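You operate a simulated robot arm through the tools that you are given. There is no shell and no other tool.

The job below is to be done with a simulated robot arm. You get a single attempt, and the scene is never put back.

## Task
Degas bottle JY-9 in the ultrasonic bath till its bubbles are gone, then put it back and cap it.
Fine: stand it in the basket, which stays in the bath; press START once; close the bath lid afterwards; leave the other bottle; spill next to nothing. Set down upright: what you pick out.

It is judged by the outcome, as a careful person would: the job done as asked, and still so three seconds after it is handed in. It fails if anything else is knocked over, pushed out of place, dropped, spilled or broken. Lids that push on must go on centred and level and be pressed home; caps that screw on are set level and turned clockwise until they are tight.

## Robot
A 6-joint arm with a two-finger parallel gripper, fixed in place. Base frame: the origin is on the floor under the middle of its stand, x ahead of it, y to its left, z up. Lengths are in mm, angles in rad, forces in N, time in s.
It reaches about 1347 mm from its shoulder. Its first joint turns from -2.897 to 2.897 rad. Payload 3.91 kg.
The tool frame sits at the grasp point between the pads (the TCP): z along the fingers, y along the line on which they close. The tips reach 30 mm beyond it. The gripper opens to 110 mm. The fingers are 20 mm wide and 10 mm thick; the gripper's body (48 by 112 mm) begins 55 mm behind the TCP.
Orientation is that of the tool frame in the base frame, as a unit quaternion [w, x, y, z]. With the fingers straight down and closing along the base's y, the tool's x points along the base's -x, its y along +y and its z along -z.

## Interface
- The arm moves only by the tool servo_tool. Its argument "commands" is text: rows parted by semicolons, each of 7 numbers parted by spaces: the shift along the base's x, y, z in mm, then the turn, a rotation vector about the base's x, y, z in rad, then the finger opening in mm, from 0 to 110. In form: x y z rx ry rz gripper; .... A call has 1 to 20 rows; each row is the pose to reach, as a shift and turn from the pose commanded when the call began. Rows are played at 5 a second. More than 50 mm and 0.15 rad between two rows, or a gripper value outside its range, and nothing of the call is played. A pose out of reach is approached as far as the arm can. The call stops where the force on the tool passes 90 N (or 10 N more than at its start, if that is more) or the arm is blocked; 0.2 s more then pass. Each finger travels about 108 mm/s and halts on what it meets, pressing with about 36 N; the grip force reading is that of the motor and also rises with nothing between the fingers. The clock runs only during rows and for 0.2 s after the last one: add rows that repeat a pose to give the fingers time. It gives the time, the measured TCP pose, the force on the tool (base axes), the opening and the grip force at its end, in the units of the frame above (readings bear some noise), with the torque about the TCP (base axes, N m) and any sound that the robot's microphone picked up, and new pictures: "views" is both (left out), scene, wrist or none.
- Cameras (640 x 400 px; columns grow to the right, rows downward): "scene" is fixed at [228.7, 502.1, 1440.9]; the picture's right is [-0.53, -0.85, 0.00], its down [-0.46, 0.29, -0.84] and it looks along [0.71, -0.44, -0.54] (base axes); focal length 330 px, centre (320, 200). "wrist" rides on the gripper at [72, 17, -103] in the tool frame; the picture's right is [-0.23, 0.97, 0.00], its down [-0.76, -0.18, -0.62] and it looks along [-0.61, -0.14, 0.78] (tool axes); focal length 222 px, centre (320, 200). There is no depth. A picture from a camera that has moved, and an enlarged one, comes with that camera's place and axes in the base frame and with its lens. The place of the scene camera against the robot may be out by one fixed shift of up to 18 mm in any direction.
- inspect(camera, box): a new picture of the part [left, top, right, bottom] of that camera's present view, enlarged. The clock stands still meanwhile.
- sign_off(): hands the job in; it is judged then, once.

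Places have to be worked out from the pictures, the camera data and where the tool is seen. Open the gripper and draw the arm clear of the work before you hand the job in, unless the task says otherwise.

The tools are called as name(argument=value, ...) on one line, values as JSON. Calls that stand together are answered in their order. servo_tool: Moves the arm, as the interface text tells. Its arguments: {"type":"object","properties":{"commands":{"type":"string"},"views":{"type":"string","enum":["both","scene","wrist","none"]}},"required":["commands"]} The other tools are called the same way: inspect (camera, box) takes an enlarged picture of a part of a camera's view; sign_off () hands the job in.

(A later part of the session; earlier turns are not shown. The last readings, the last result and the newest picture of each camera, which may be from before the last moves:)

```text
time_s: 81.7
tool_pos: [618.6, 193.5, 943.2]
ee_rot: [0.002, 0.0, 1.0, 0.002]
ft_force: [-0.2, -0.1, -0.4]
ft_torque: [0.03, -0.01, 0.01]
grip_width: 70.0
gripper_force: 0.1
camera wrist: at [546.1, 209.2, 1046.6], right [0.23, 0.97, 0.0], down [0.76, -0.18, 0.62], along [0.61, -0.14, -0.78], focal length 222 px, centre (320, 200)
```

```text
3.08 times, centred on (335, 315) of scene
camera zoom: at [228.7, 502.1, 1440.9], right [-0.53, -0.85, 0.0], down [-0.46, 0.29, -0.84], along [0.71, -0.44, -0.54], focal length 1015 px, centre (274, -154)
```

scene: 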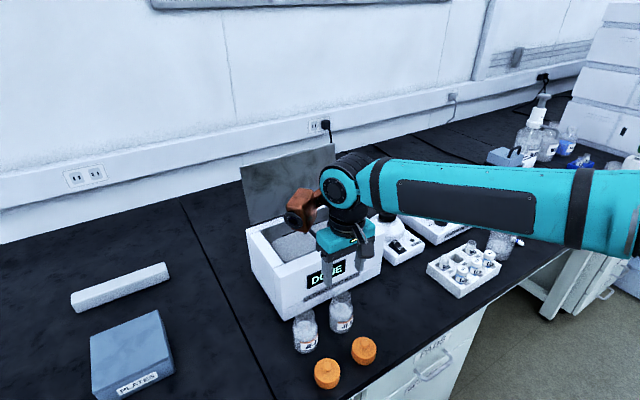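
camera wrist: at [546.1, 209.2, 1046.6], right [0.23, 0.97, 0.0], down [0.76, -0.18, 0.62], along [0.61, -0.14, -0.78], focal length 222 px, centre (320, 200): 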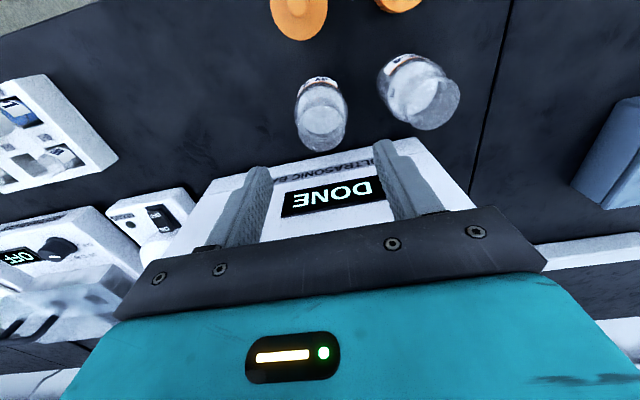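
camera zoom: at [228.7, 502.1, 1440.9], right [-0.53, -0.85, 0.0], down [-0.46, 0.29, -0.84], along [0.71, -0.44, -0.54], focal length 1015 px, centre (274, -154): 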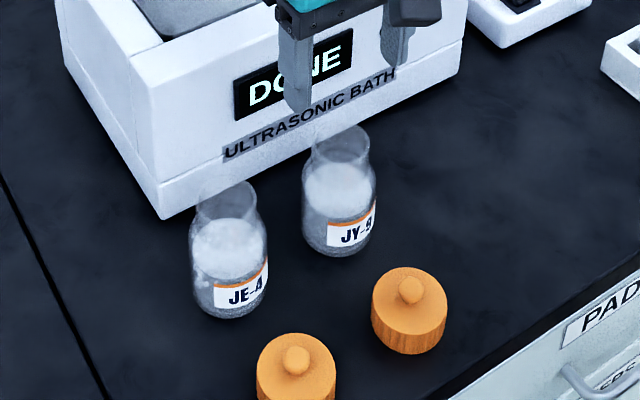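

JY-9 stands upright in its old place with clear liquid. Next comes its cap, the one directly in front at about (532, 195). I'll rise, turn the tool +90° so the copper part stays away from the bottles, and centre over it.

servo_tool(commands="-4 0 20 0 0 0.1 80; -12 0 40 0 0 0.24 80; -20 0 50 0 0 0.38 80; -28 0 50 0 0 0.52 80; -36 0.3 50 0 0 0.66 80; -44 0.6 50 0 0 0.8 80; -52 0.8 50 0 0 0.94 80; -60 1 50 0 0 1.08 80; -68 1.2 50 0 0 1.22 80; -76 1.4 50 0 0 1.36 80; -84 1.5 50 0 0 1.5 80; -86.5 1.5 40 0 0 1.5708 80; -86.5 1.5 30 0 0 1.5708 80; -86.5 1.5 30 0 0 1.5708 80")

inspect(camera="wrist", box=[220, 40, 420, 220])

inspect(camera="scene", box=[290, 280, 410, 400])

```text
time_s: 84.7
tool_pos: [532.8, 196.0, 975.3]
ee_rot: [0.0, -0.707, 0.708, 0.003]
ft_force: [-0.1, 0.0, -1.0]
ft_torque: [0.02, 0.01, -0.02]
grip_width: 80.0
gripper_force: 0.0
camera wrist: at [516.4, 122.6, 1077.9], right [-0.97, 0.23, 0.01], down [0.18, 0.76, 0.62], along [0.14, 0.61, -0.78], focal length 222 px, centre (320, 200)
```

scene: 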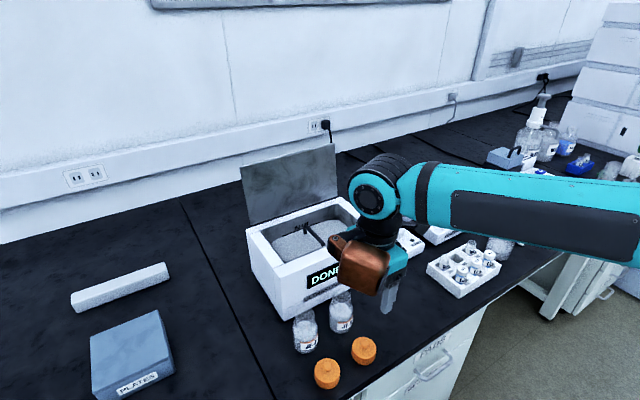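
wrist: 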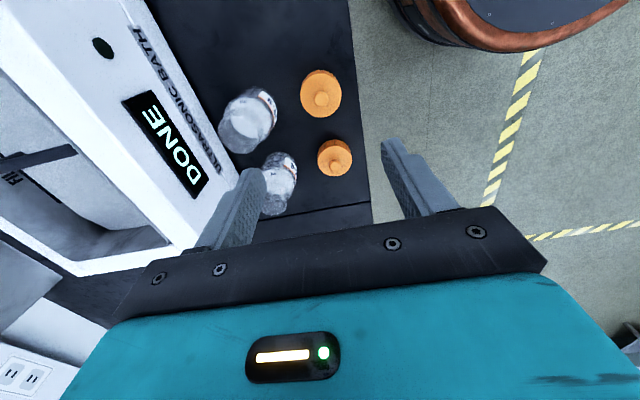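

```text
2.22 times, centred on (320, 130) of wrist
camera zoom: at [516.4, 122.6, 1077.9], right [-0.97, 0.23, 0.01], down [0.18, 0.76, 0.62], along [0.14, 0.61, -0.78], focal length 494 px, centre (320, 356)
```

zoom: 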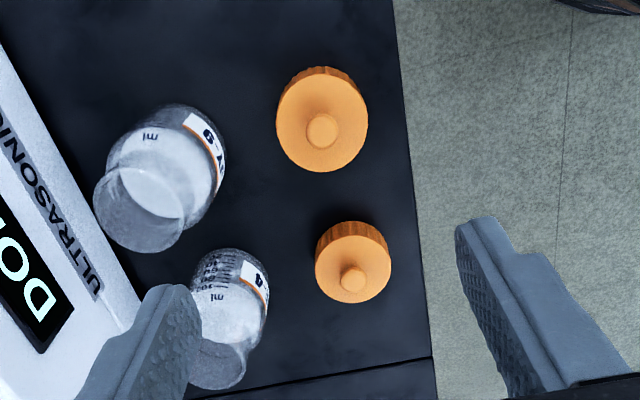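

```text
3.33 times, centred on (350, 340) of scene
camera zoom: at [228.7, 502.1, 1440.9], right [-0.53, -0.85, 0.0], down [-0.46, 0.29, -0.84], along [0.71, -0.44, -0.54], focal length 1100 px, centre (220, -267)
```

zoom: 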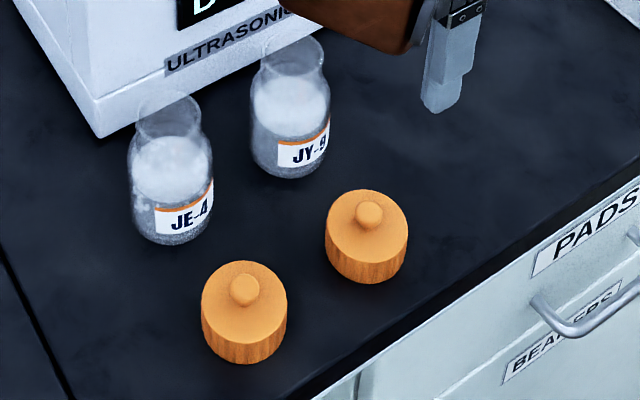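

The cap is centred under the tool (knob at about (532.4, 195)). I judge it about 53 mm wide, with a 30 mm body plus the knob, standing on the bench at z ≈ 749. I'll narrow the fingers to 72 and descend to just above it.

servo_tool(commands="0 0 -35 0 0 0 72; 0 0 -75 0 0 0 72; 0 0 -110 0 0 0 72; 0 0 -140 0 0 0 72; 0 0 -140 0 0 0 72")

inspect(camera="wrist", box=[220, 60, 420, 240])

inspect(camera="scene", box=[290, 280, 410, 400])

```text
time_s: 85.9
tool_pos: [531.9, 195.2, 832.0]
ee_rot: [0.0, -0.707, 0.707, 0.002]
ft_force: [0.1, -0.7, -0.4]
ft_torque: [-0.03, 0.0, 0.0]
grip_width: 72.2
gripper_force: 0.1
camera wrist: at [515.5, 122.3, 936.5], right [-0.97, 0.23, 0.0], down [0.18, 0.76, 0.63], along [0.14, 0.61, -0.78], focal length 222 px, centre (320, 200)
```

scene: 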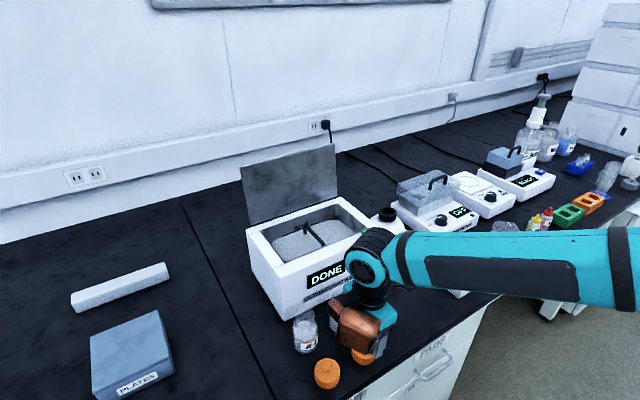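
wrist: 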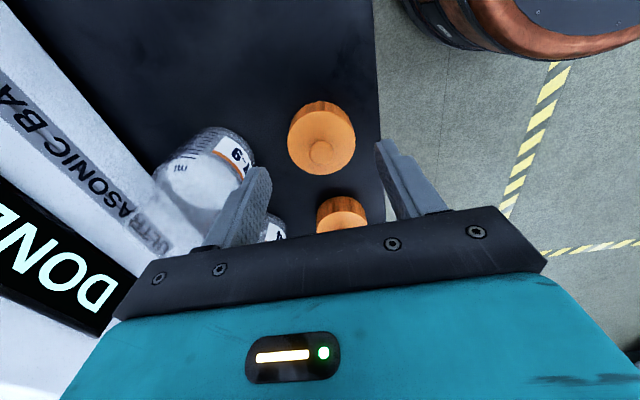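

```text
2.22 times, centred on (320, 150) of wrist
camera zoom: at [515.5, 122.3, 936.5], right [-0.97, 0.23, 0.0], down [0.18, 0.76, 0.63], along [0.14, 0.61, -0.78], focal length 494 px, centre (320, 311)
```

zoom: 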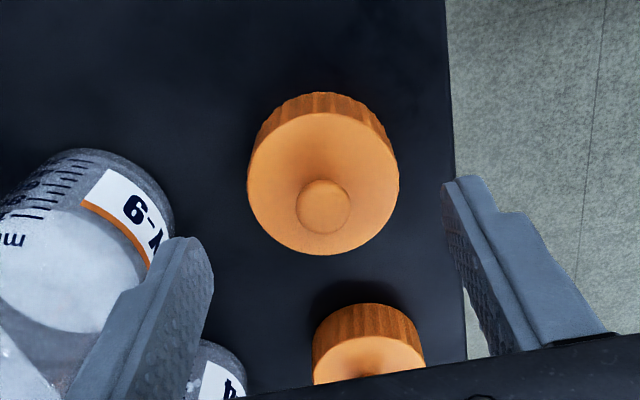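

```text
3.33 times, centred on (350, 340) of scene
camera zoom: at [228.7, 502.1, 1440.9], right [-0.53, -0.85, 0.0], down [-0.46, 0.29, -0.84], along [0.71, -0.44, -0.54], focal length 1100 px, centre (220, -267)
```

zoom: 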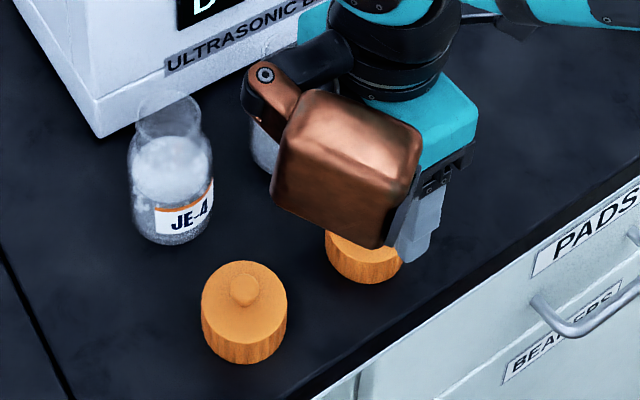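

The cap sits about 1 mm toward −x of centre. I'll correct that and descend 45 mm so the tips are about 7 mm above the bench beside the cap.

servo_tool(commands="-1.2 0 -15 0 0 0 72; -1.2 0 -30 0 0 0 72; -1.2 0 -45 0 0 0 72; -1.2 0 -45 0 0 0 72", views="wrist")

inspect(camera="wrist", box=[220, 60, 420, 240])

```text
time_s: 86.9
tool_pos: [530.8, 195.6, 788.2]
ee_rot: [0.0, -0.707, 0.707, 0.002]
ft_force: [0.8, 0.5, 0.7]
ft_torque: [-0.03, 0.03, 0.01]
grip_width: 71.9
gripper_force: 0.0
camera wrist: at [514.5, 122.7, 891.7], right [-0.97, 0.23, 0.01], down [0.18, 0.76, 0.63], along [0.14, 0.61, -0.78], focal length 222 px, centre (320, 200)
```

wrist: 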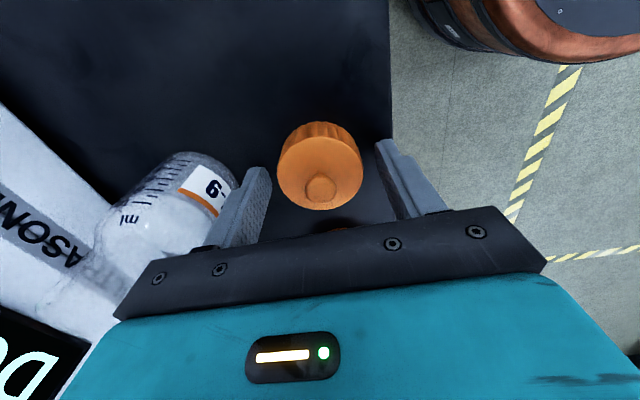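

```text
2.22 times, centred on (320, 150) of wrist
camera zoom: at [514.5, 122.7, 891.7], right [-0.97, 0.23, 0.01], down [0.18, 0.76, 0.63], along [0.14, 0.61, -0.78], focal length 494 px, centre (320, 311)
```

zoom: 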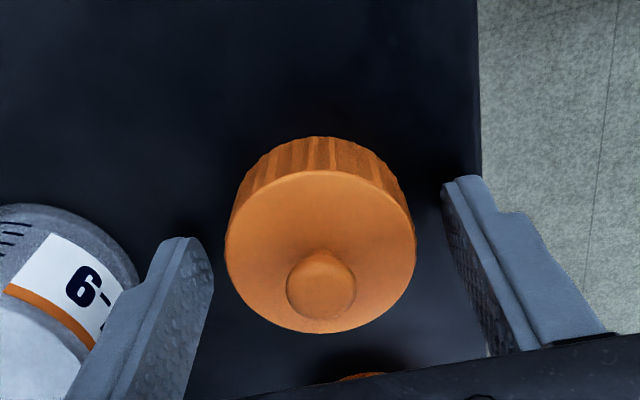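

The cap is centred between the fingers. I'll close on its sides.

servo_tool(commands="0 0 0 0 0 0 58; 0 0 0 0 0 0 44; 0 0 0 0 0 0 34; 0 0 0 0 0 0 34", views="wrist")

inspect(camera="wrist", box=[220, 60, 420, 240])

```text
time_s: 87.9
tool_pos: [531.4, 196.0, 789.2]
ee_rot: [-0.001, -0.707, 0.707, 0.003]
ft_force: [-0.5, -0.6, -0.6]
ft_torque: [0.0, 0.01, -0.04]
grip_width: 50.5
gripper_force: 35.8
camera wrist: at [514.6, 122.7, 891.9], right [-0.97, 0.23, 0.01], down [0.18, 0.76, 0.62], along [0.14, 0.61, -0.78], focal length 222 px, centre (320, 200)
```

wrist: 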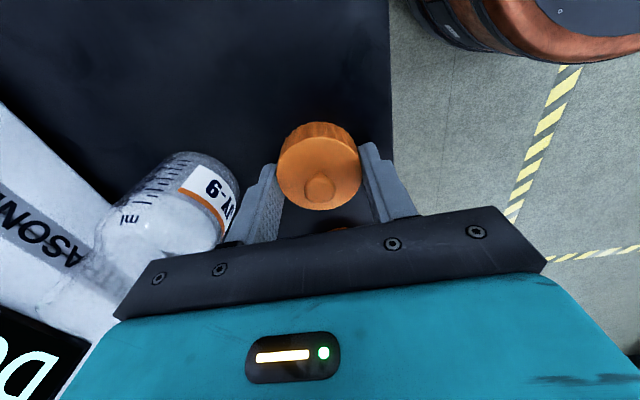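

```text
2.22 times, centred on (320, 150) of wrist
camera zoom: at [514.6, 122.7, 891.9], right [-0.97, 0.23, 0.01], down [0.18, 0.76, 0.62], along [0.14, 0.61, -0.78], focal length 494 px, centre (320, 311)
```

zoom: 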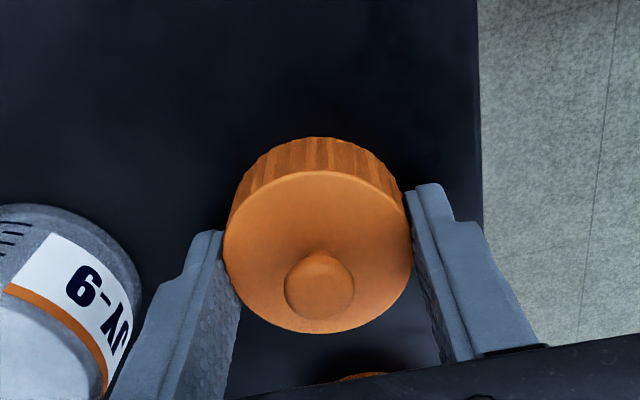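

The cap is held at 50.5 mm across its ribs. I'll lift it level, well above the bottle's rim height, then bring it over the bottle.

servo_tool(commands="0 0 5 0 0 0 34; 0 0 20 0 0 0 34; 0 0 45 0 0 0 34; 0 0 75 0 0 0 34; 0 0 105 0 0 0 34; 0 0 130 0 0 0 34; 0 0 145 0 0 0 34; 20 -0.4 145 0 0 0 34; 45 -0.8 145 0 0 0 34; 68 -1.2 145 0 0 0 34; 82 -1.5 145 0 0 0 34; 87.7 -1.6 145 0 0 0 34; 87.7 -1.6 145 0 0 0 34")

inspect(camera="wrist", box=[220, 60, 420, 240])

inspect(camera="scene", box=[280, 240, 400, 360])

```text
time_s: 90.7
tool_pos: [618.4, 194.4, 933.7]
ee_rot: [0.0, -0.707, 0.707, 0.003]
ft_force: [0.4, -0.2, -0.2]
ft_torque: [-0.01, 0.0, -0.03]
grip_width: 50.6
gripper_force: 36.2
camera wrist: at [603.1, 121.1, 1037.0], right [-0.97, 0.23, 0.01], down [0.18, 0.76, 0.62], along [0.14, 0.61, -0.78], focal length 222 px, centre (320, 200)
```

scene: 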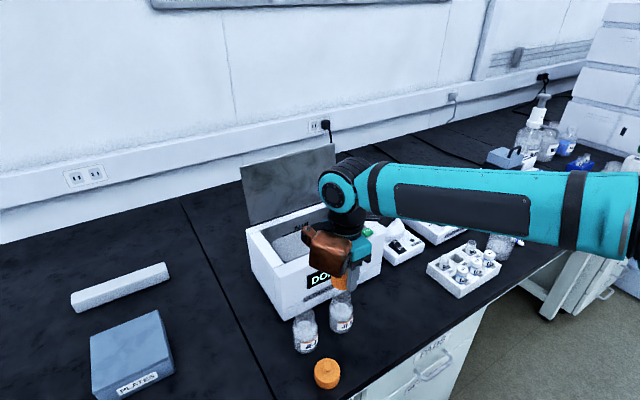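
wrist: 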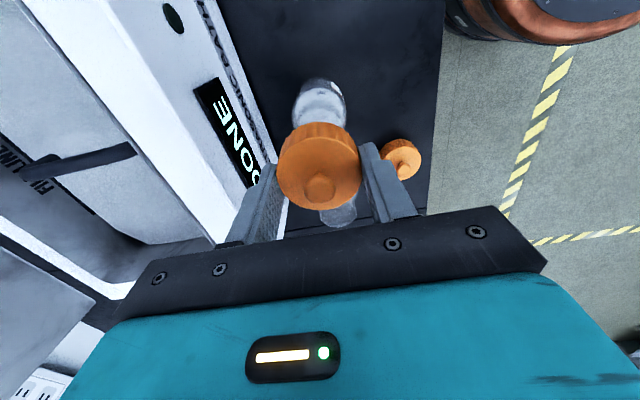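

```text
2.22 times, centred on (320, 150) of wrist
camera zoom: at [603.1, 121.1, 1037.0], right [-0.97, 0.23, 0.01], down [0.18, 0.76, 0.62], along [0.14, 0.61, -0.78], focal length 494 px, centre (320, 311)
```

zoom: 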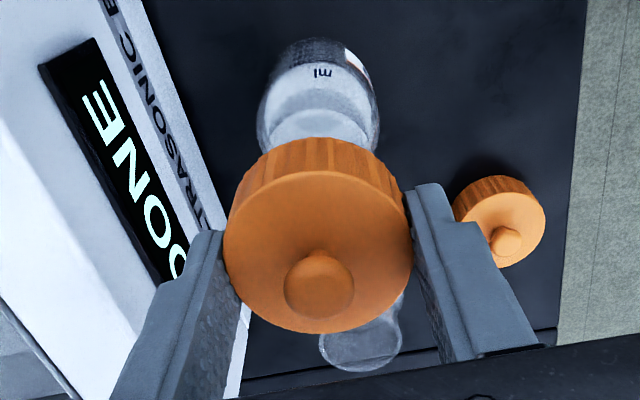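

```text
3.33 times, centred on (340, 300) of scene
camera zoom: at [228.7, 502.1, 1440.9], right [-0.53, -0.85, 0.0], down [-0.46, 0.29, -0.84], along [0.71, -0.44, -0.54], focal length 1100 px, centre (253, -133)
```

zoom: 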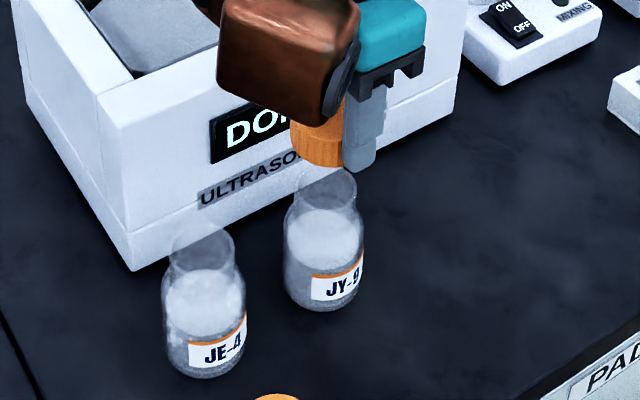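

The cap is above the bottle and their columns line up in both cameras to within about 1 mm. I'll lower until the cap's skirt is just above the rim.

servo_tool(commands="0 0 -12 0 0 0 34; 0 0 -26 0 0 0 34; 0 0 -36 0 0 0 34; 0 0 -36 0 0 0 34")

inspect(camera="wrist", box=[220, 60, 420, 240])

inspect(camera="scene", box=[300, 250, 390, 340])

```text
time_s: 91.7
tool_pos: [618.8, 193.9, 897.8]
ee_rot: [-0.001, -0.707, 0.707, 0.003]
ft_force: [-0.4, -0.2, 0.2]
ft_torque: [0.0, -0.01, 0.02]
grip_width: 50.5
gripper_force: 36.0
camera wrist: at [602.9, 121.3, 1001.0], right [-0.97, 0.23, 0.01], down [0.18, 0.76, 0.62], along [0.14, 0.61, -0.78], focal length 222 px, centre (320, 200)
```

scene: 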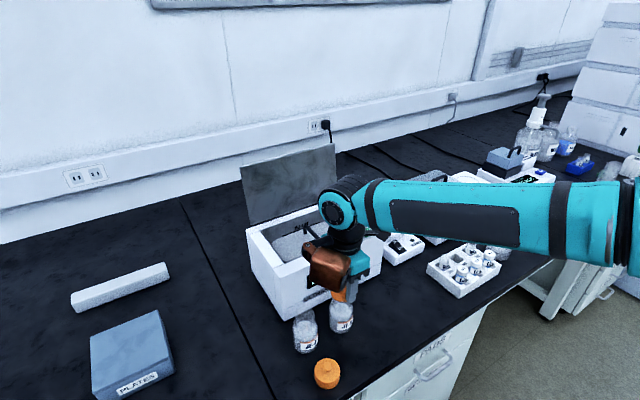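
wrist: 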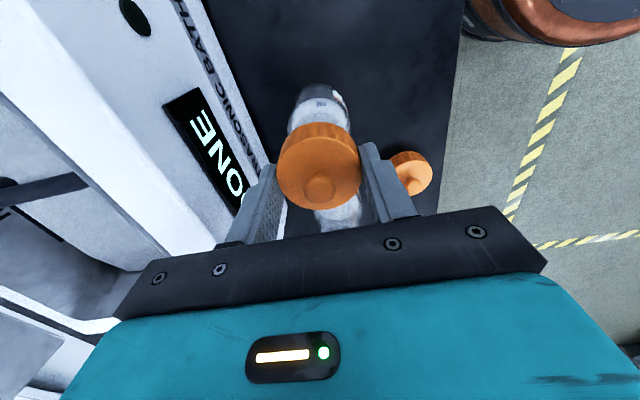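

```text
2.22 times, centred on (320, 150) of wrist
camera zoom: at [602.9, 121.3, 1001.0], right [-0.97, 0.23, 0.01], down [0.18, 0.76, 0.62], along [0.14, 0.61, -0.78], focal length 494 px, centre (320, 311)
```

zoom: 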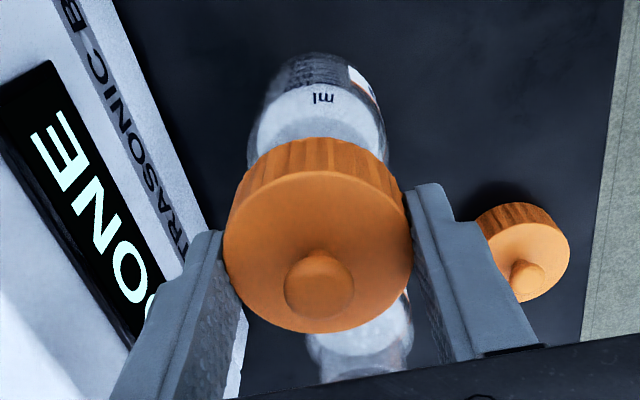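

```text
4.44 times, centred on (345, 295) of scene
camera zoom: at [228.7, 502.1, 1440.9], right [-0.53, -0.85, 0.0], down [-0.46, 0.29, -0.84], along [0.71, -0.44, -0.54], focal length 1466 px, centre (209, -222)
```

zoom: 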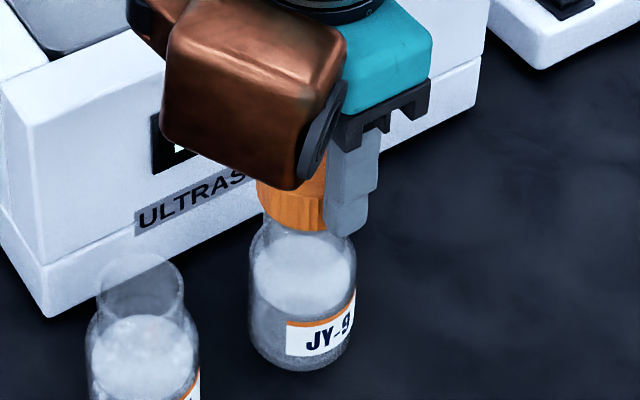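

Alignment holds in both views. I'll creep down and check the force at each step.

servo_tool(commands="0 0 -2.5 0 0 0 34; 0 0 -5 0 0 0 34; 0 0 -5 0 0 0 34", views="none")

servo_tool(commands="0 0 -1.5 0 0 0 34; 0 0 -3 0 0 0 34; 0 0 -3 0 0 0 34", views="none")

```text
time_s: 92.5
tool_pos: [618.6, 194.3, 891.0]
ee_rot: [-0.001, -0.707, 0.707, 0.003]
ft_force: [0.0, -0.2, -0.1]
ft_torque: [0.01, 0.01, -0.02]
grip_width: 50.3
gripper_force: 35.9
```

```text
time_s: 93.3
tool_pos: [619.1, 193.4, 889.0]
ee_rot: [0.001, 0.707, -0.707, -0.002]
ft_force: [-0.2, 0.5, -0.3]
ft_torque: [-0.01, 0.0, 0.02]
grip_width: 50.7
gripper_force: 35.6
```

No contact yet. I'll keep creeping down.

servo_tool(commands="0 0 -1.5 0 0 0 34; 0 0 -3 0 0 0 34; 0 0 -3 0 0 0 34", views="none")

inspect(camera="scene", box=[300, 250, 390, 340])

```text
time_s: 94.1
tool_pos: [619.3, 193.8, 887.6]
ee_rot: [-0.001, -0.707, 0.707, 0.003]
ft_force: [0.2, -0.1, -0.9]
ft_torque: [0.0, -0.01, -0.01]
grip_width: 50.4
gripper_force: 35.9
```

```text
4.44 times, centred on (345, 295) of scene
camera zoom: at [228.7, 502.1, 1440.9], right [-0.53, -0.85, 0.0], down [-0.46, 0.29, -0.84], along [0.71, -0.44, -0.54], focal length 1466 px, centre (209, -222)
```

zoom: 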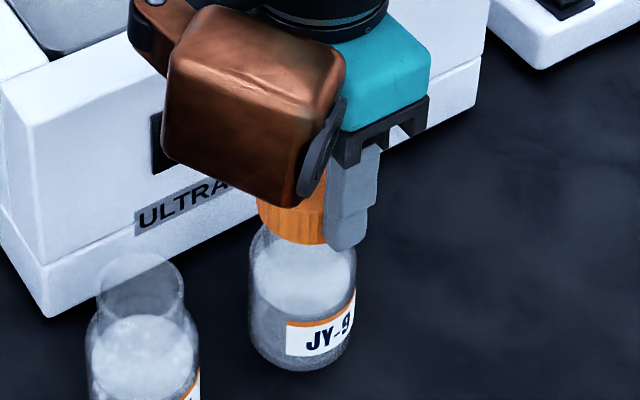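

The cap appears to be going over the neck with no force. I'll continue.

servo_tool(commands="0 0 -1.5 0 0 0 34; 0 0 -3 0 0 0 34; 0 0 -3 0 0 0 34", views="none")

servo_tool(commands="0 0 -1 0 0 0 34; 0 0 -2 0 0 0 34; 0 0 -2 0 0 0 34", views="none")

```text
time_s: 94.9
tool_pos: [619.1, 193.9, 885.2]
ee_rot: [-0.001, 0.707, -0.707, -0.002]
ft_force: [1.4, 0.8, 32.0]
ft_torque: [0.64, -0.36, 0.03]
grip_width: 50.7
gripper_force: 35.7
```

```text
time_s: 95.7
tool_pos: [619.0, 193.5, 883.1]
ee_rot: [0.0, 0.707, -0.707, -0.001]
ft_force: [1.5, 0.0, 34.3]
ft_torque: [0.52, -0.46, -0.04]
grip_width: 50.4
gripper_force: 35.8
```

Contact: 34 N, and the torque puts it on the rim's (+x, +y) side, so the cap is slightly too far toward −x/−y or a thread is starting. I'll back off 4 mm and look at the alignment closely.

servo_tool(commands="0 0 2 0 0 0 34; 0 0 5 0 0 0 34; 0 0 5 0 0 0 34")

inspect(camera="scene", box=[315, 265, 375, 325])

inspect(camera="wrist", box=[250, 70, 390, 220])

```text
time_s: 96.5
tool_pos: [618.4, 193.5, 888.2]
ee_rot: [0.002, 0.708, -0.707, -0.003]
ft_force: [0.5, -0.1, -0.5]
ft_torque: [0.0, 0.02, 0.02]
grip_width: 50.6
gripper_force: 35.9
camera wrist: at [602.7, 120.9, 989.8], right [-0.97, 0.23, 0.01], down [0.18, 0.76, 0.62], along [0.14, 0.61, -0.78], focal length 222 px, centre (320, 200)
```

scene: 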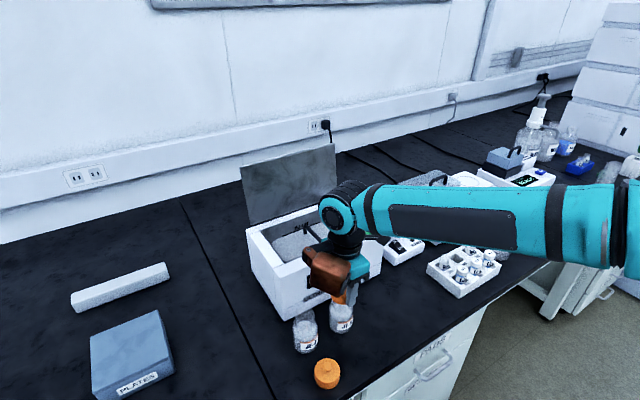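
wrist: 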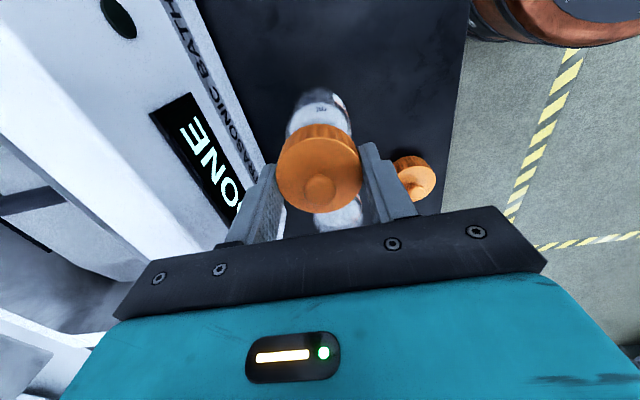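

```text
6.67 times, centred on (345, 295) of scene
camera zoom: at [228.7, 502.1, 1440.9], right [-0.53, -0.85, 0.0], down [-0.46, 0.29, -0.84], along [0.71, -0.44, -0.54], focal length 2199 px, centre (153, -433)
```

zoom: 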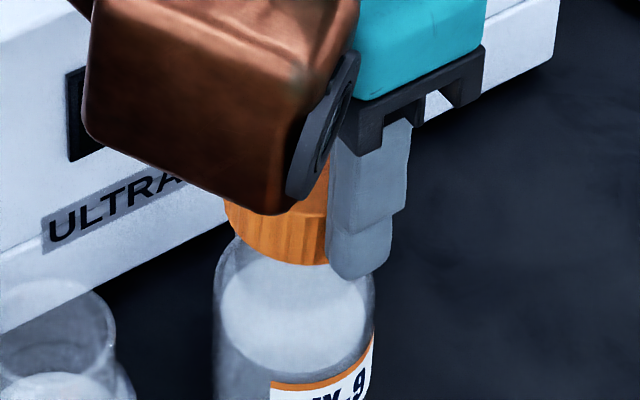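

```text
2.67 times, centred on (320, 145) of wrist
camera zoom: at [602.7, 120.9, 989.8], right [-0.97, 0.23, 0.01], down [0.18, 0.76, 0.62], along [0.14, 0.61, -0.78], focal length 592 px, centre (320, 347)
```

zoom: 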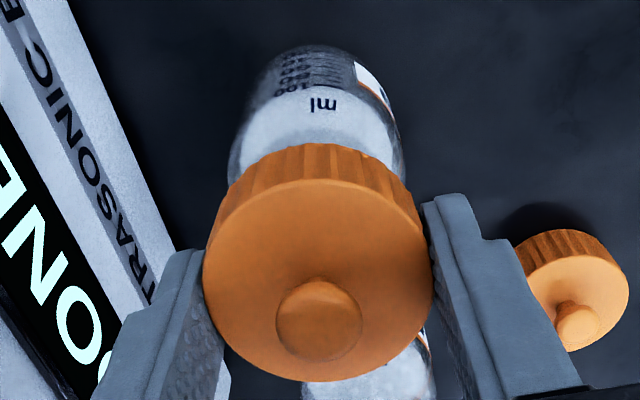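

The cap slid up about 3 mm in the grip but still looks level. The torque and the scene view both suggest it is off by roughly 0.5–1 mm toward −x/−y. I'll shift it slightly to +x/+y and try lowering again.

servo_tool(commands="0.4 0.7 -1 0 0 0 34; 0.4 0.7 -3 0 0 0 34; 0.4 0.7 -4 0 0 0 34; 0.4 0.7 -4 0 0 0 34", views="none")

servo_tool(commands="0 0 -1 0 0 0 34; 0 0 -1 0 0 0 34", views="none")

```text
time_s: 97.5
tool_pos: [619.8, 195.2, 882.4]
ee_rot: [0.001, 0.707, -0.707, -0.003]
ft_force: [-0.7, -0.6, -0.3]
ft_torque: [0.03, -0.02, 0.02]
grip_width: 50.6
gripper_force: 36.2
```

```text
time_s: 98.1
tool_pos: [619.3, 195.0, 883.3]
ee_rot: [-0.001, -0.707, 0.707, 0.004]
ft_force: [0.8, -0.2, -0.3]
ft_torque: [0.01, -0.02, 0.03]
grip_width: 50.3
gripper_force: 35.5
```

No contact. I'll continue in 1 mm steps.

servo_tool(commands="0 0 -1 0 0 0 34; 0 0 -1 0 0 0 34", views="none")

servo_tool(commands="0 0 -1 0 0 0 34; 0 0 -1 0 0 0 34", views="none")

```text
time_s: 98.7
tool_pos: [619.5, 194.6, 880.8]
ee_rot: [0.001, 0.707, -0.707, -0.002]
ft_force: [-0.2, -0.5, -1.0]
ft_torque: [0.01, 0.0, 0.0]
grip_width: 50.6
gripper_force: 36.3
```

```text
time_s: 99.3
tool_pos: [619.8, 194.5, 880.2]
ee_rot: [-0.001, -0.707, 0.707, 0.002]
ft_force: [0.2, -0.1, -0.3]
ft_torque: [0.0, -0.03, -0.04]
grip_width: 50.5
gripper_force: 36.4
```

That is past the earlier contact height with no force, so the skirt is going over the rim. I'll continue down.

servo_tool(commands="0 0 -1 0 0 0 34; 0 0 -2 0 0 0 34; 0 0 -2 0 0 0 34", views="none")

servo_tool(commands="0 0 -1 0 0 0 34; 0 0 -2 0 0 0 34; 0 0 -2 0 0 0 34")

inspect(camera="scene", box=[315, 265, 375, 325])

```text
time_s: 100.1
tool_pos: [618.8, 194.3, 878.2]
ee_rot: [0.001, 0.707, -0.707, -0.003]
ft_force: [-0.6, -0.3, 0.1]
ft_torque: [-0.01, 0.03, 0.03]
grip_width: 50.6
gripper_force: 36.3
```

```text
time_s: 100.9
tool_pos: [618.6, 195.2, 875.4]
ee_rot: [0.001, 0.707, -0.707, -0.004]
ft_force: [-0.8, -0.9, 0.5]
ft_torque: [0.02, -0.01, 0.02]
grip_width: 50.5
gripper_force: 36.3
camera wrist: at [603.2, 121.6, 978.8], right [-0.97, 0.23, 0.01], down [0.18, 0.76, 0.62], along [0.14, 0.61, -0.78], focal length 222 px, centre (320, 200)
```

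scene: 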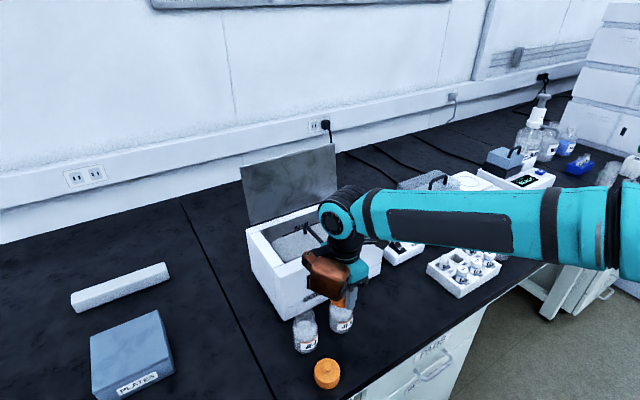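
wrist: 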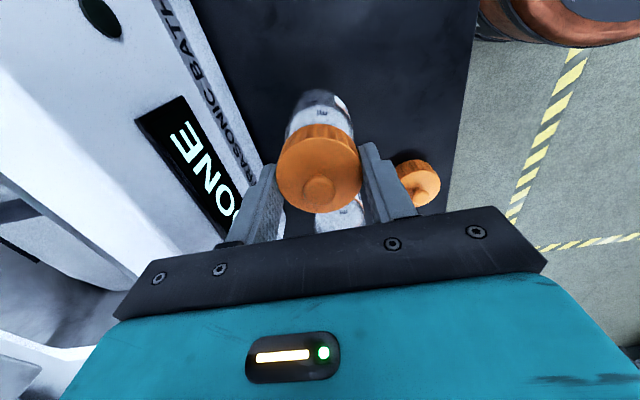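

```text
6.67 times, centred on (345, 295) of scene
camera zoom: at [228.7, 502.1, 1440.9], right [-0.53, -0.85, 0.0], down [-0.46, 0.29, -0.84], along [0.71, -0.44, -0.54], focal length 2199 px, centre (153, -433)
```

zoom: 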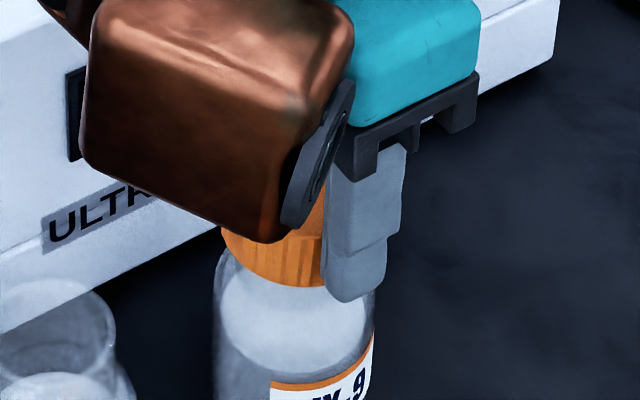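

The cap is now around the neck with no side force. I'll continue down until it seats or the thread starts.

servo_tool(commands="0 0 -1 0 0 0 34; 0 0 -2 0 0 0 34; 0 0 -2 0 0 0 34", views="none")

servo_tool(commands="0 0 -1 0 0 0 34; 0 0 -2 0 0 0 34; 0 0 -2 0 0 0 34", views="none")

```text
time_s: 101.7
tool_pos: [620.3, 194.2, 873.0]
ee_rot: [0.001, 0.707, -0.707, -0.003]
ft_force: [0.2, -0.2, -1.4]
ft_torque: [0.0, -0.01, 0.0]
grip_width: 50.4
gripper_force: 36.1
```

```text
time_s: 102.5
tool_pos: [619.1, 194.3, 872.4]
ee_rot: [-0.001, -0.707, 0.707, 0.002]
ft_force: [-0.2, -0.4, 0.7]
ft_torque: [0.01, -0.02, -0.01]
grip_width: 50.4
gripper_force: 35.5
```

servo_tool(commands="0 0 -1 0 0 0 34; 0 0 -2 0 0 0 34; 0 0 -2 0 0 0 34", views="none")

servo_tool(commands="0 0 -1 0 0 0 34; 0 0 -2 0 0 0 34; 0 0 -2 0 0 0 34", views="none")

```text
time_s: 103.3
tool_pos: [620.1, 194.5, 869.2]
ee_rot: [-0.001, -0.707, 0.707, 0.003]
ft_force: [0.1, 0.3, 0.7]
ft_torque: [0.01, 0.01, -0.03]
grip_width: 50.5
gripper_force: 35.6
```

```text
time_s: 104.1
tool_pos: [618.3, 194.3, 867.5]
ee_rot: [0.001, 0.707, -0.707, -0.004]
ft_force: [-0.2, 1.1, 0.9]
ft_torque: [0.01, -0.01, -0.01]
grip_width: 50.5
gripper_force: 35.9
```

Still free at z ≈ 867, with the cap bottom near 831. I'll keep lowering in 2 mm steps.

servo_tool(commands="0 0 -1 0 0 0 34; 0 0 -2 0 0 0 34; 0 0 -2 0 0 0 34", views="none")

servo_tool(commands="0 0 -1 0 0 0 34; 0 0 -2 0 0 0 34; 0 0 -2 0 0 0 34")

inspect(camera="scene", box=[315, 265, 375, 325])

```text
time_s: 104.9
tool_pos: [619.6, 194.0, 865.2]
ee_rot: [0.0, -0.707, 0.707, 0.003]
ft_force: [0.5, 1.2, 0.5]
ft_torque: [0.04, 0.0, 0.0]
grip_width: 50.5
gripper_force: 35.6
```

```text
time_s: 105.7
tool_pos: [620.3, 195.0, 864.7]
ee_rot: [0.0, 0.707, -0.707, -0.003]
ft_force: [-0.1, 0.6, 12.2]
ft_torque: [-0.29, -0.06, -0.01]
grip_width: 50.5
gripper_force: 36.1
heard: snap
camera wrist: at [603.5, 121.2, 967.7], right [-0.97, 0.23, 0.0], down [0.18, 0.76, 0.63], along [0.14, 0.61, -0.78], focal length 222 px, centre (320, 200)
```

scene: 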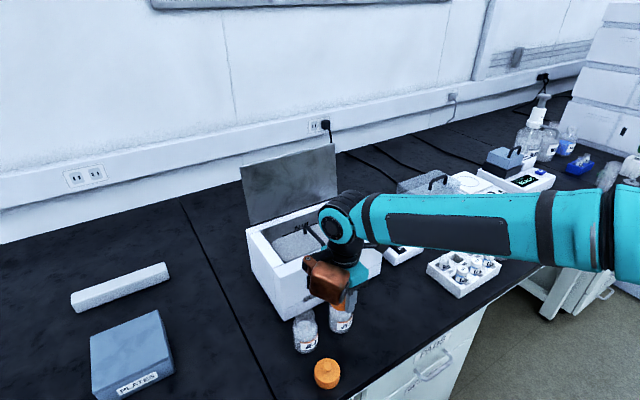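
wrist: 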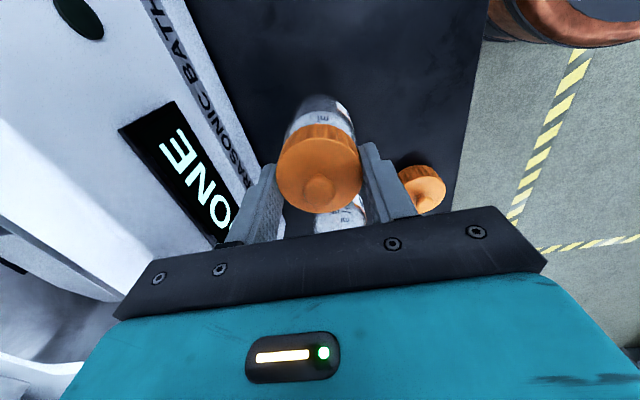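

```text
6.67 times, centred on (345, 295) of scene
camera zoom: at [228.7, 502.1, 1440.9], right [-0.53, -0.85, 0.0], down [-0.46, 0.29, -0.84], along [0.71, -0.44, -0.54], focal length 2199 px, centre (153, -433)
```

zoom: 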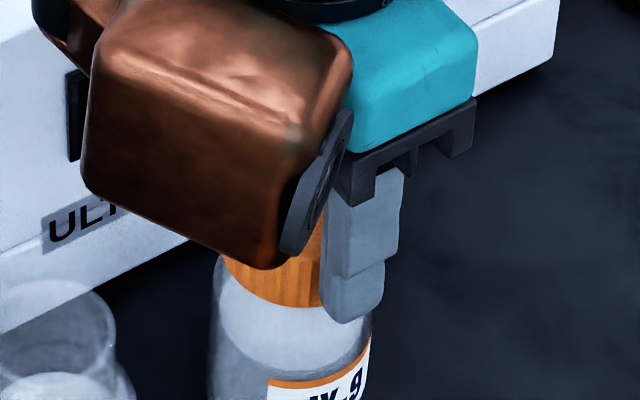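

A snap was heard with only 12 N, so this is a push-on cap. I'll press a little more to make sure it is fully home.

servo_tool(commands="0 0 -0.7 0 0 0 34; 0 0 -1.3 0 0 0 34; 0 0 -1.3 0 0 0 34", views="none")

```text
time_s: 106.5
tool_pos: [618.8, 195.7, 864.1]
ee_rot: [-0.001, 0.707, -0.707, -0.002]
ft_force: [-1.7, 7.9, 37.6]
ft_torque: [-0.09, -0.04, 0.0]
grip_width: 50.5
gripper_force: 35.7
```

At 37.6 N it is firmly seated and level, with negligible torque. I'll relax the push, open, and rise to inspect.

servo_tool(commands="0 0 2 0 0 0 34; 0 0 2 0 0 0 58; 0 0 2 0 0 0 70; 0 0 2 0 0 0 70; 0 0 20 0 0 0 70; 0 0 55 0 0 0 70; 0 0 100 0 0 0 70; 0 0 130 0 0 0 70; 0 0 130 0 0 0 70")

inspect(camera="scene", box=[290, 250, 390, 380])

inspect(camera="wrist", box=[240, 60, 400, 220])

```text
time_s: 108.5
tool_pos: [616.2, 192.7, 990.6]
ee_rot: [0.0, -0.707, 0.708, 0.002]
ft_force: [-0.7, 0.3, 0.4]
ft_torque: [0.0, 0.03, -0.01]
grip_width: 70.0
gripper_force: 0.1
camera wrist: at [600.8, 120.8, 1094.4], right [-0.97, 0.23, 0.01], down [0.18, 0.76, 0.62], along [0.14, 0.61, -0.78], focal length 222 px, centre (320, 200)
```

scene: 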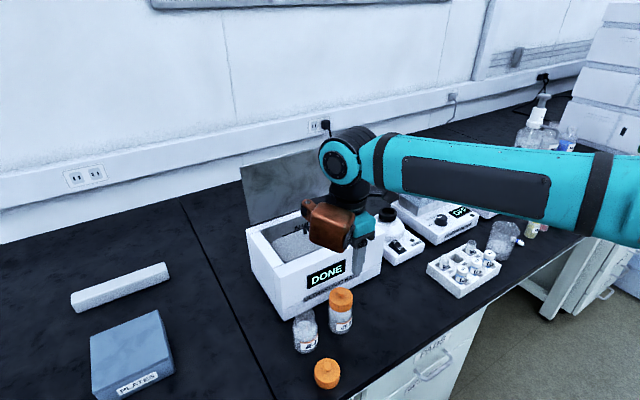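
wrist: 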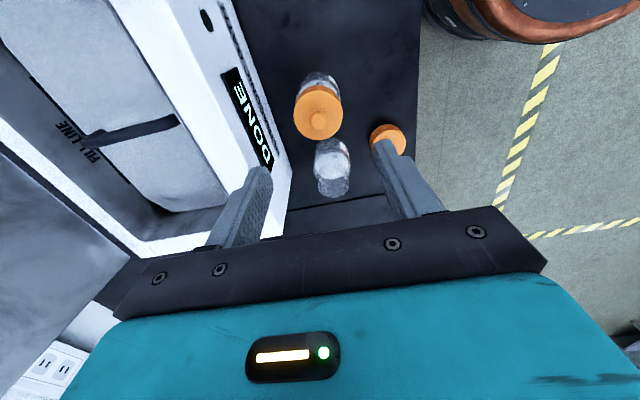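

```text
3.08 times, centred on (340, 315) of scene
camera zoom: at [228.7, 502.1, 1440.9], right [-0.53, -0.85, 0.0], down [-0.46, 0.29, -0.84], along [0.71, -0.44, -0.54], focal length 1015 px, centre (258, -154)
```

zoom: 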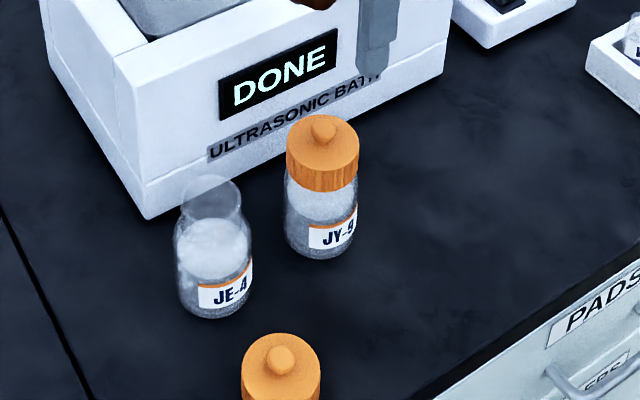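

```text
2.50 times, centred on (320, 140) of wrist
camera zoom: at [600.8, 120.8, 1094.4], right [-0.97, 0.23, 0.01], down [0.18, 0.76, 0.62], along [0.14, 0.61, -0.78], focal length 555 px, centre (320, 350)
```

zoom: 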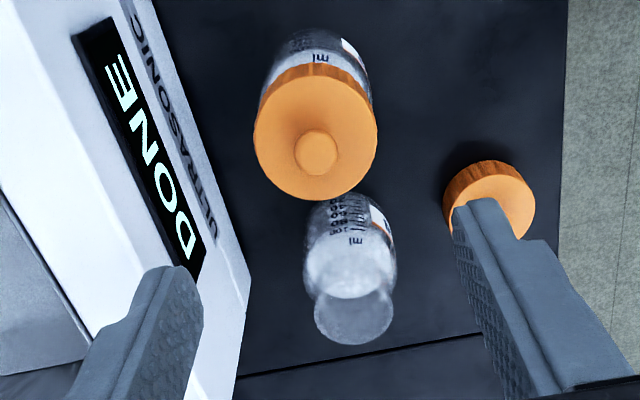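

JY-9 is upright, capped centred and level. Now the lid: I'll rise and go over to the open lid's handle, tilting the tool −8° so the fingers can come down along the lid onto the bar, and look first.

servo_tool(commands="0 0 40 0 0 0 50; 0 0 85 0 0 0 30; 10 -5 125 0 0 0 28; 45 -10 155 0 -0.03 0 28; 90 -15 160 0 -0.06 0 28; 135 -20 160 0 -0.09 0 28; 180 -25 158 0 -0.12 0 28; 225 -30 155 0 -0.14 0 28; 265 -33 152 0 -0.14 0 28; 290 -34 150 0 -0.14 0 28; 290 -34 150 0 -0.14 0 28")

inspect(camera="wrist", box=[220, 40, 440, 240])

inspect(camera="scene", box=[220, 80, 400, 280])

```text
time_s: 110.9
tool_pos: [909.9, 158.8, 1141.3]
ee_rot: [0.048, -0.705, 0.706, -0.045]
ft_force: [0.5, 0.5, -0.5]
ft_torque: [0.01, 0.01, 0.02]
grip_width: 28.1
gripper_force: 0.0
camera wrist: at [879.0, 86.3, 1241.4], right [-0.97, 0.23, -0.13], down [0.09, 0.76, 0.64], along [0.25, 0.61, -0.75], focal length 222 px, centre (320, 200)
```

scene: 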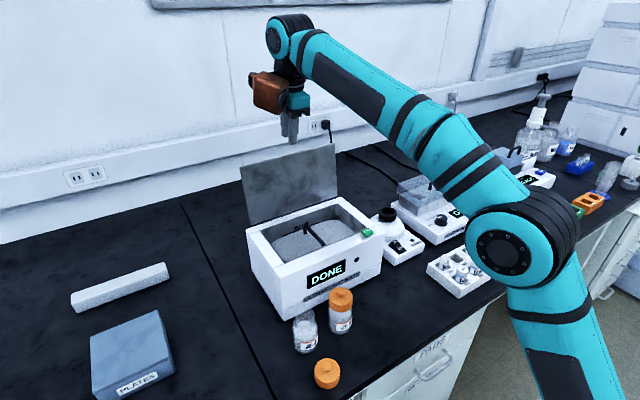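
wrist: 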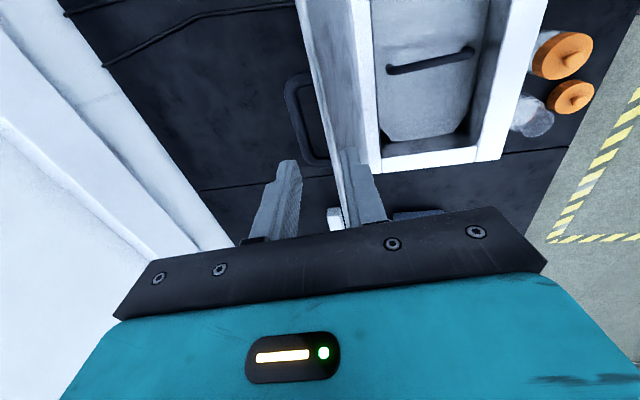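

```text
2.00 times, centred on (330, 140) of wrist
camera zoom: at [879.0, 86.3, 1241.4], right [-0.97, 0.23, -0.13], down [0.09, 0.76, 0.64], along [0.25, 0.61, -0.75], focal length 444 px, centre (300, 320)
```

zoom: 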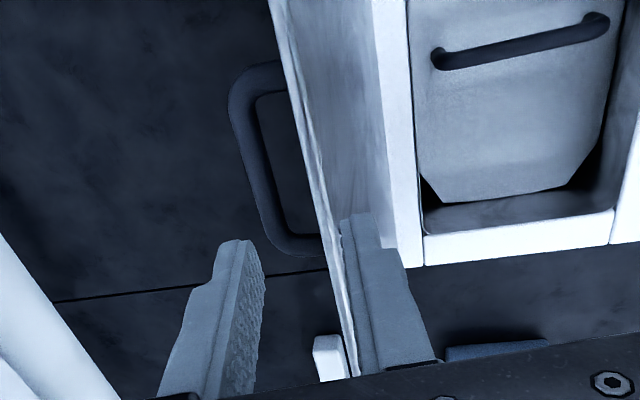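

```text
2.00 times, centred on (310, 180) of scene
camera zoom: at [228.7, 502.1, 1440.9], right [-0.53, -0.85, 0.0], down [-0.46, 0.29, -0.84], along [0.71, -0.44, -0.54], focal length 660 px, centre (340, 240)
```

zoom: 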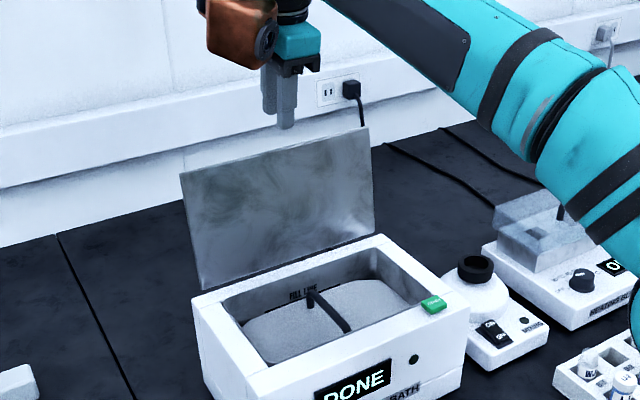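

The handle bar is where I predicted, about (944, 1036), and the lid is still at its stop. I'll bring the tips, open to 24, just above the gap between the bar and the lid's top edge and check clearance there.

servo_tool(commands="15 0.5 -10 0 0 0 24; 31 1.2 -22 0 0 0 24; 31 1.2 -29 0 0 0 24; 31 1.2 -29 0 0 0 24")

inspect(camera="wrist", box=[220, 60, 420, 240])

inspect(camera="scene", box=[230, 90, 350, 210])

```text
time_s: 111.9
tool_pos: [941.6, 161.4, 1112.1]
ee_rot: [0.049, -0.705, 0.706, -0.047]
ft_force: [0.5, -0.2, 0.3]
ft_torque: [0.0, 0.02, 0.0]
grip_width: 24.0
gripper_force: 0.0
camera wrist: at [910.9, 88.8, 1212.1], right [-0.97, 0.23, -0.13], down [0.09, 0.76, 0.64], along [0.25, 0.61, -0.75], focal length 222 px, centre (320, 200)
```

scene: 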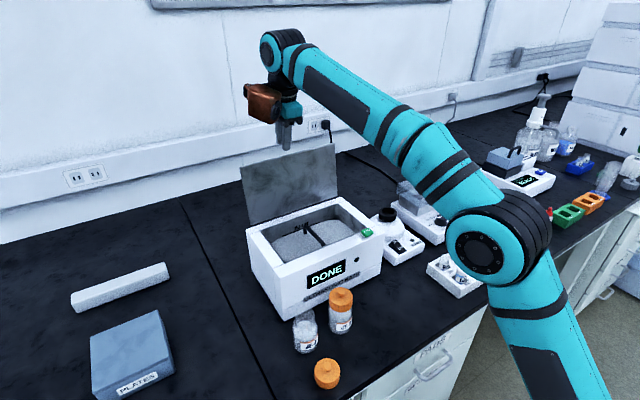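
wrist: 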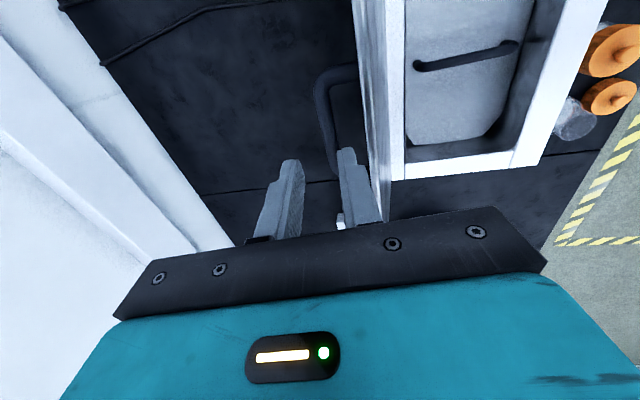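

```text
2.22 times, centred on (320, 150) of wrist
camera zoom: at [910.9, 88.8, 1212.1], right [-0.97, 0.23, -0.13], down [0.09, 0.76, 0.64], along [0.25, 0.61, -0.75], focal length 494 px, centre (320, 311)
```

zoom: 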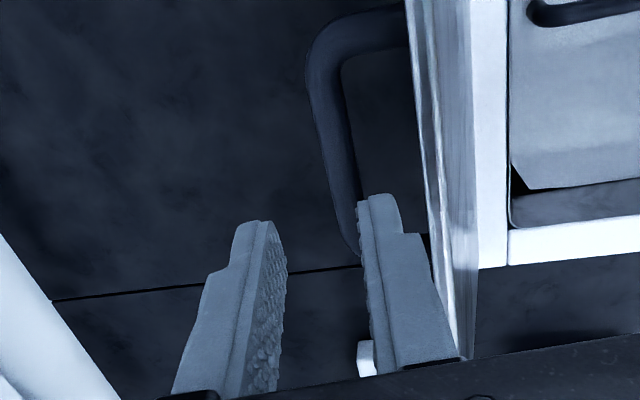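

```text
3.33 times, centred on (290, 150) of scene
camera zoom: at [228.7, 502.1, 1440.9], right [-0.53, -0.85, 0.0], down [-0.46, 0.29, -0.84], along [0.71, -0.44, -0.54], focal length 1100 px, centre (420, 367)
```

zoom: 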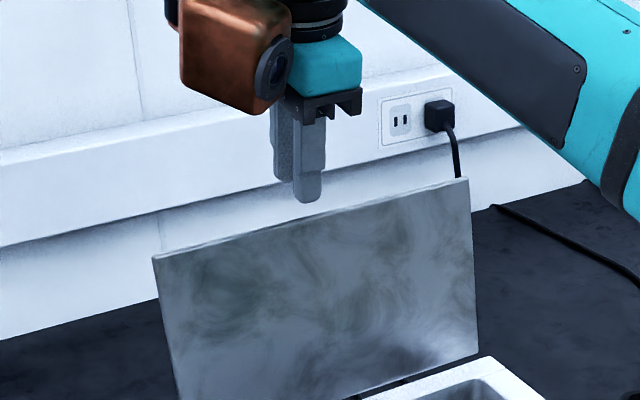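

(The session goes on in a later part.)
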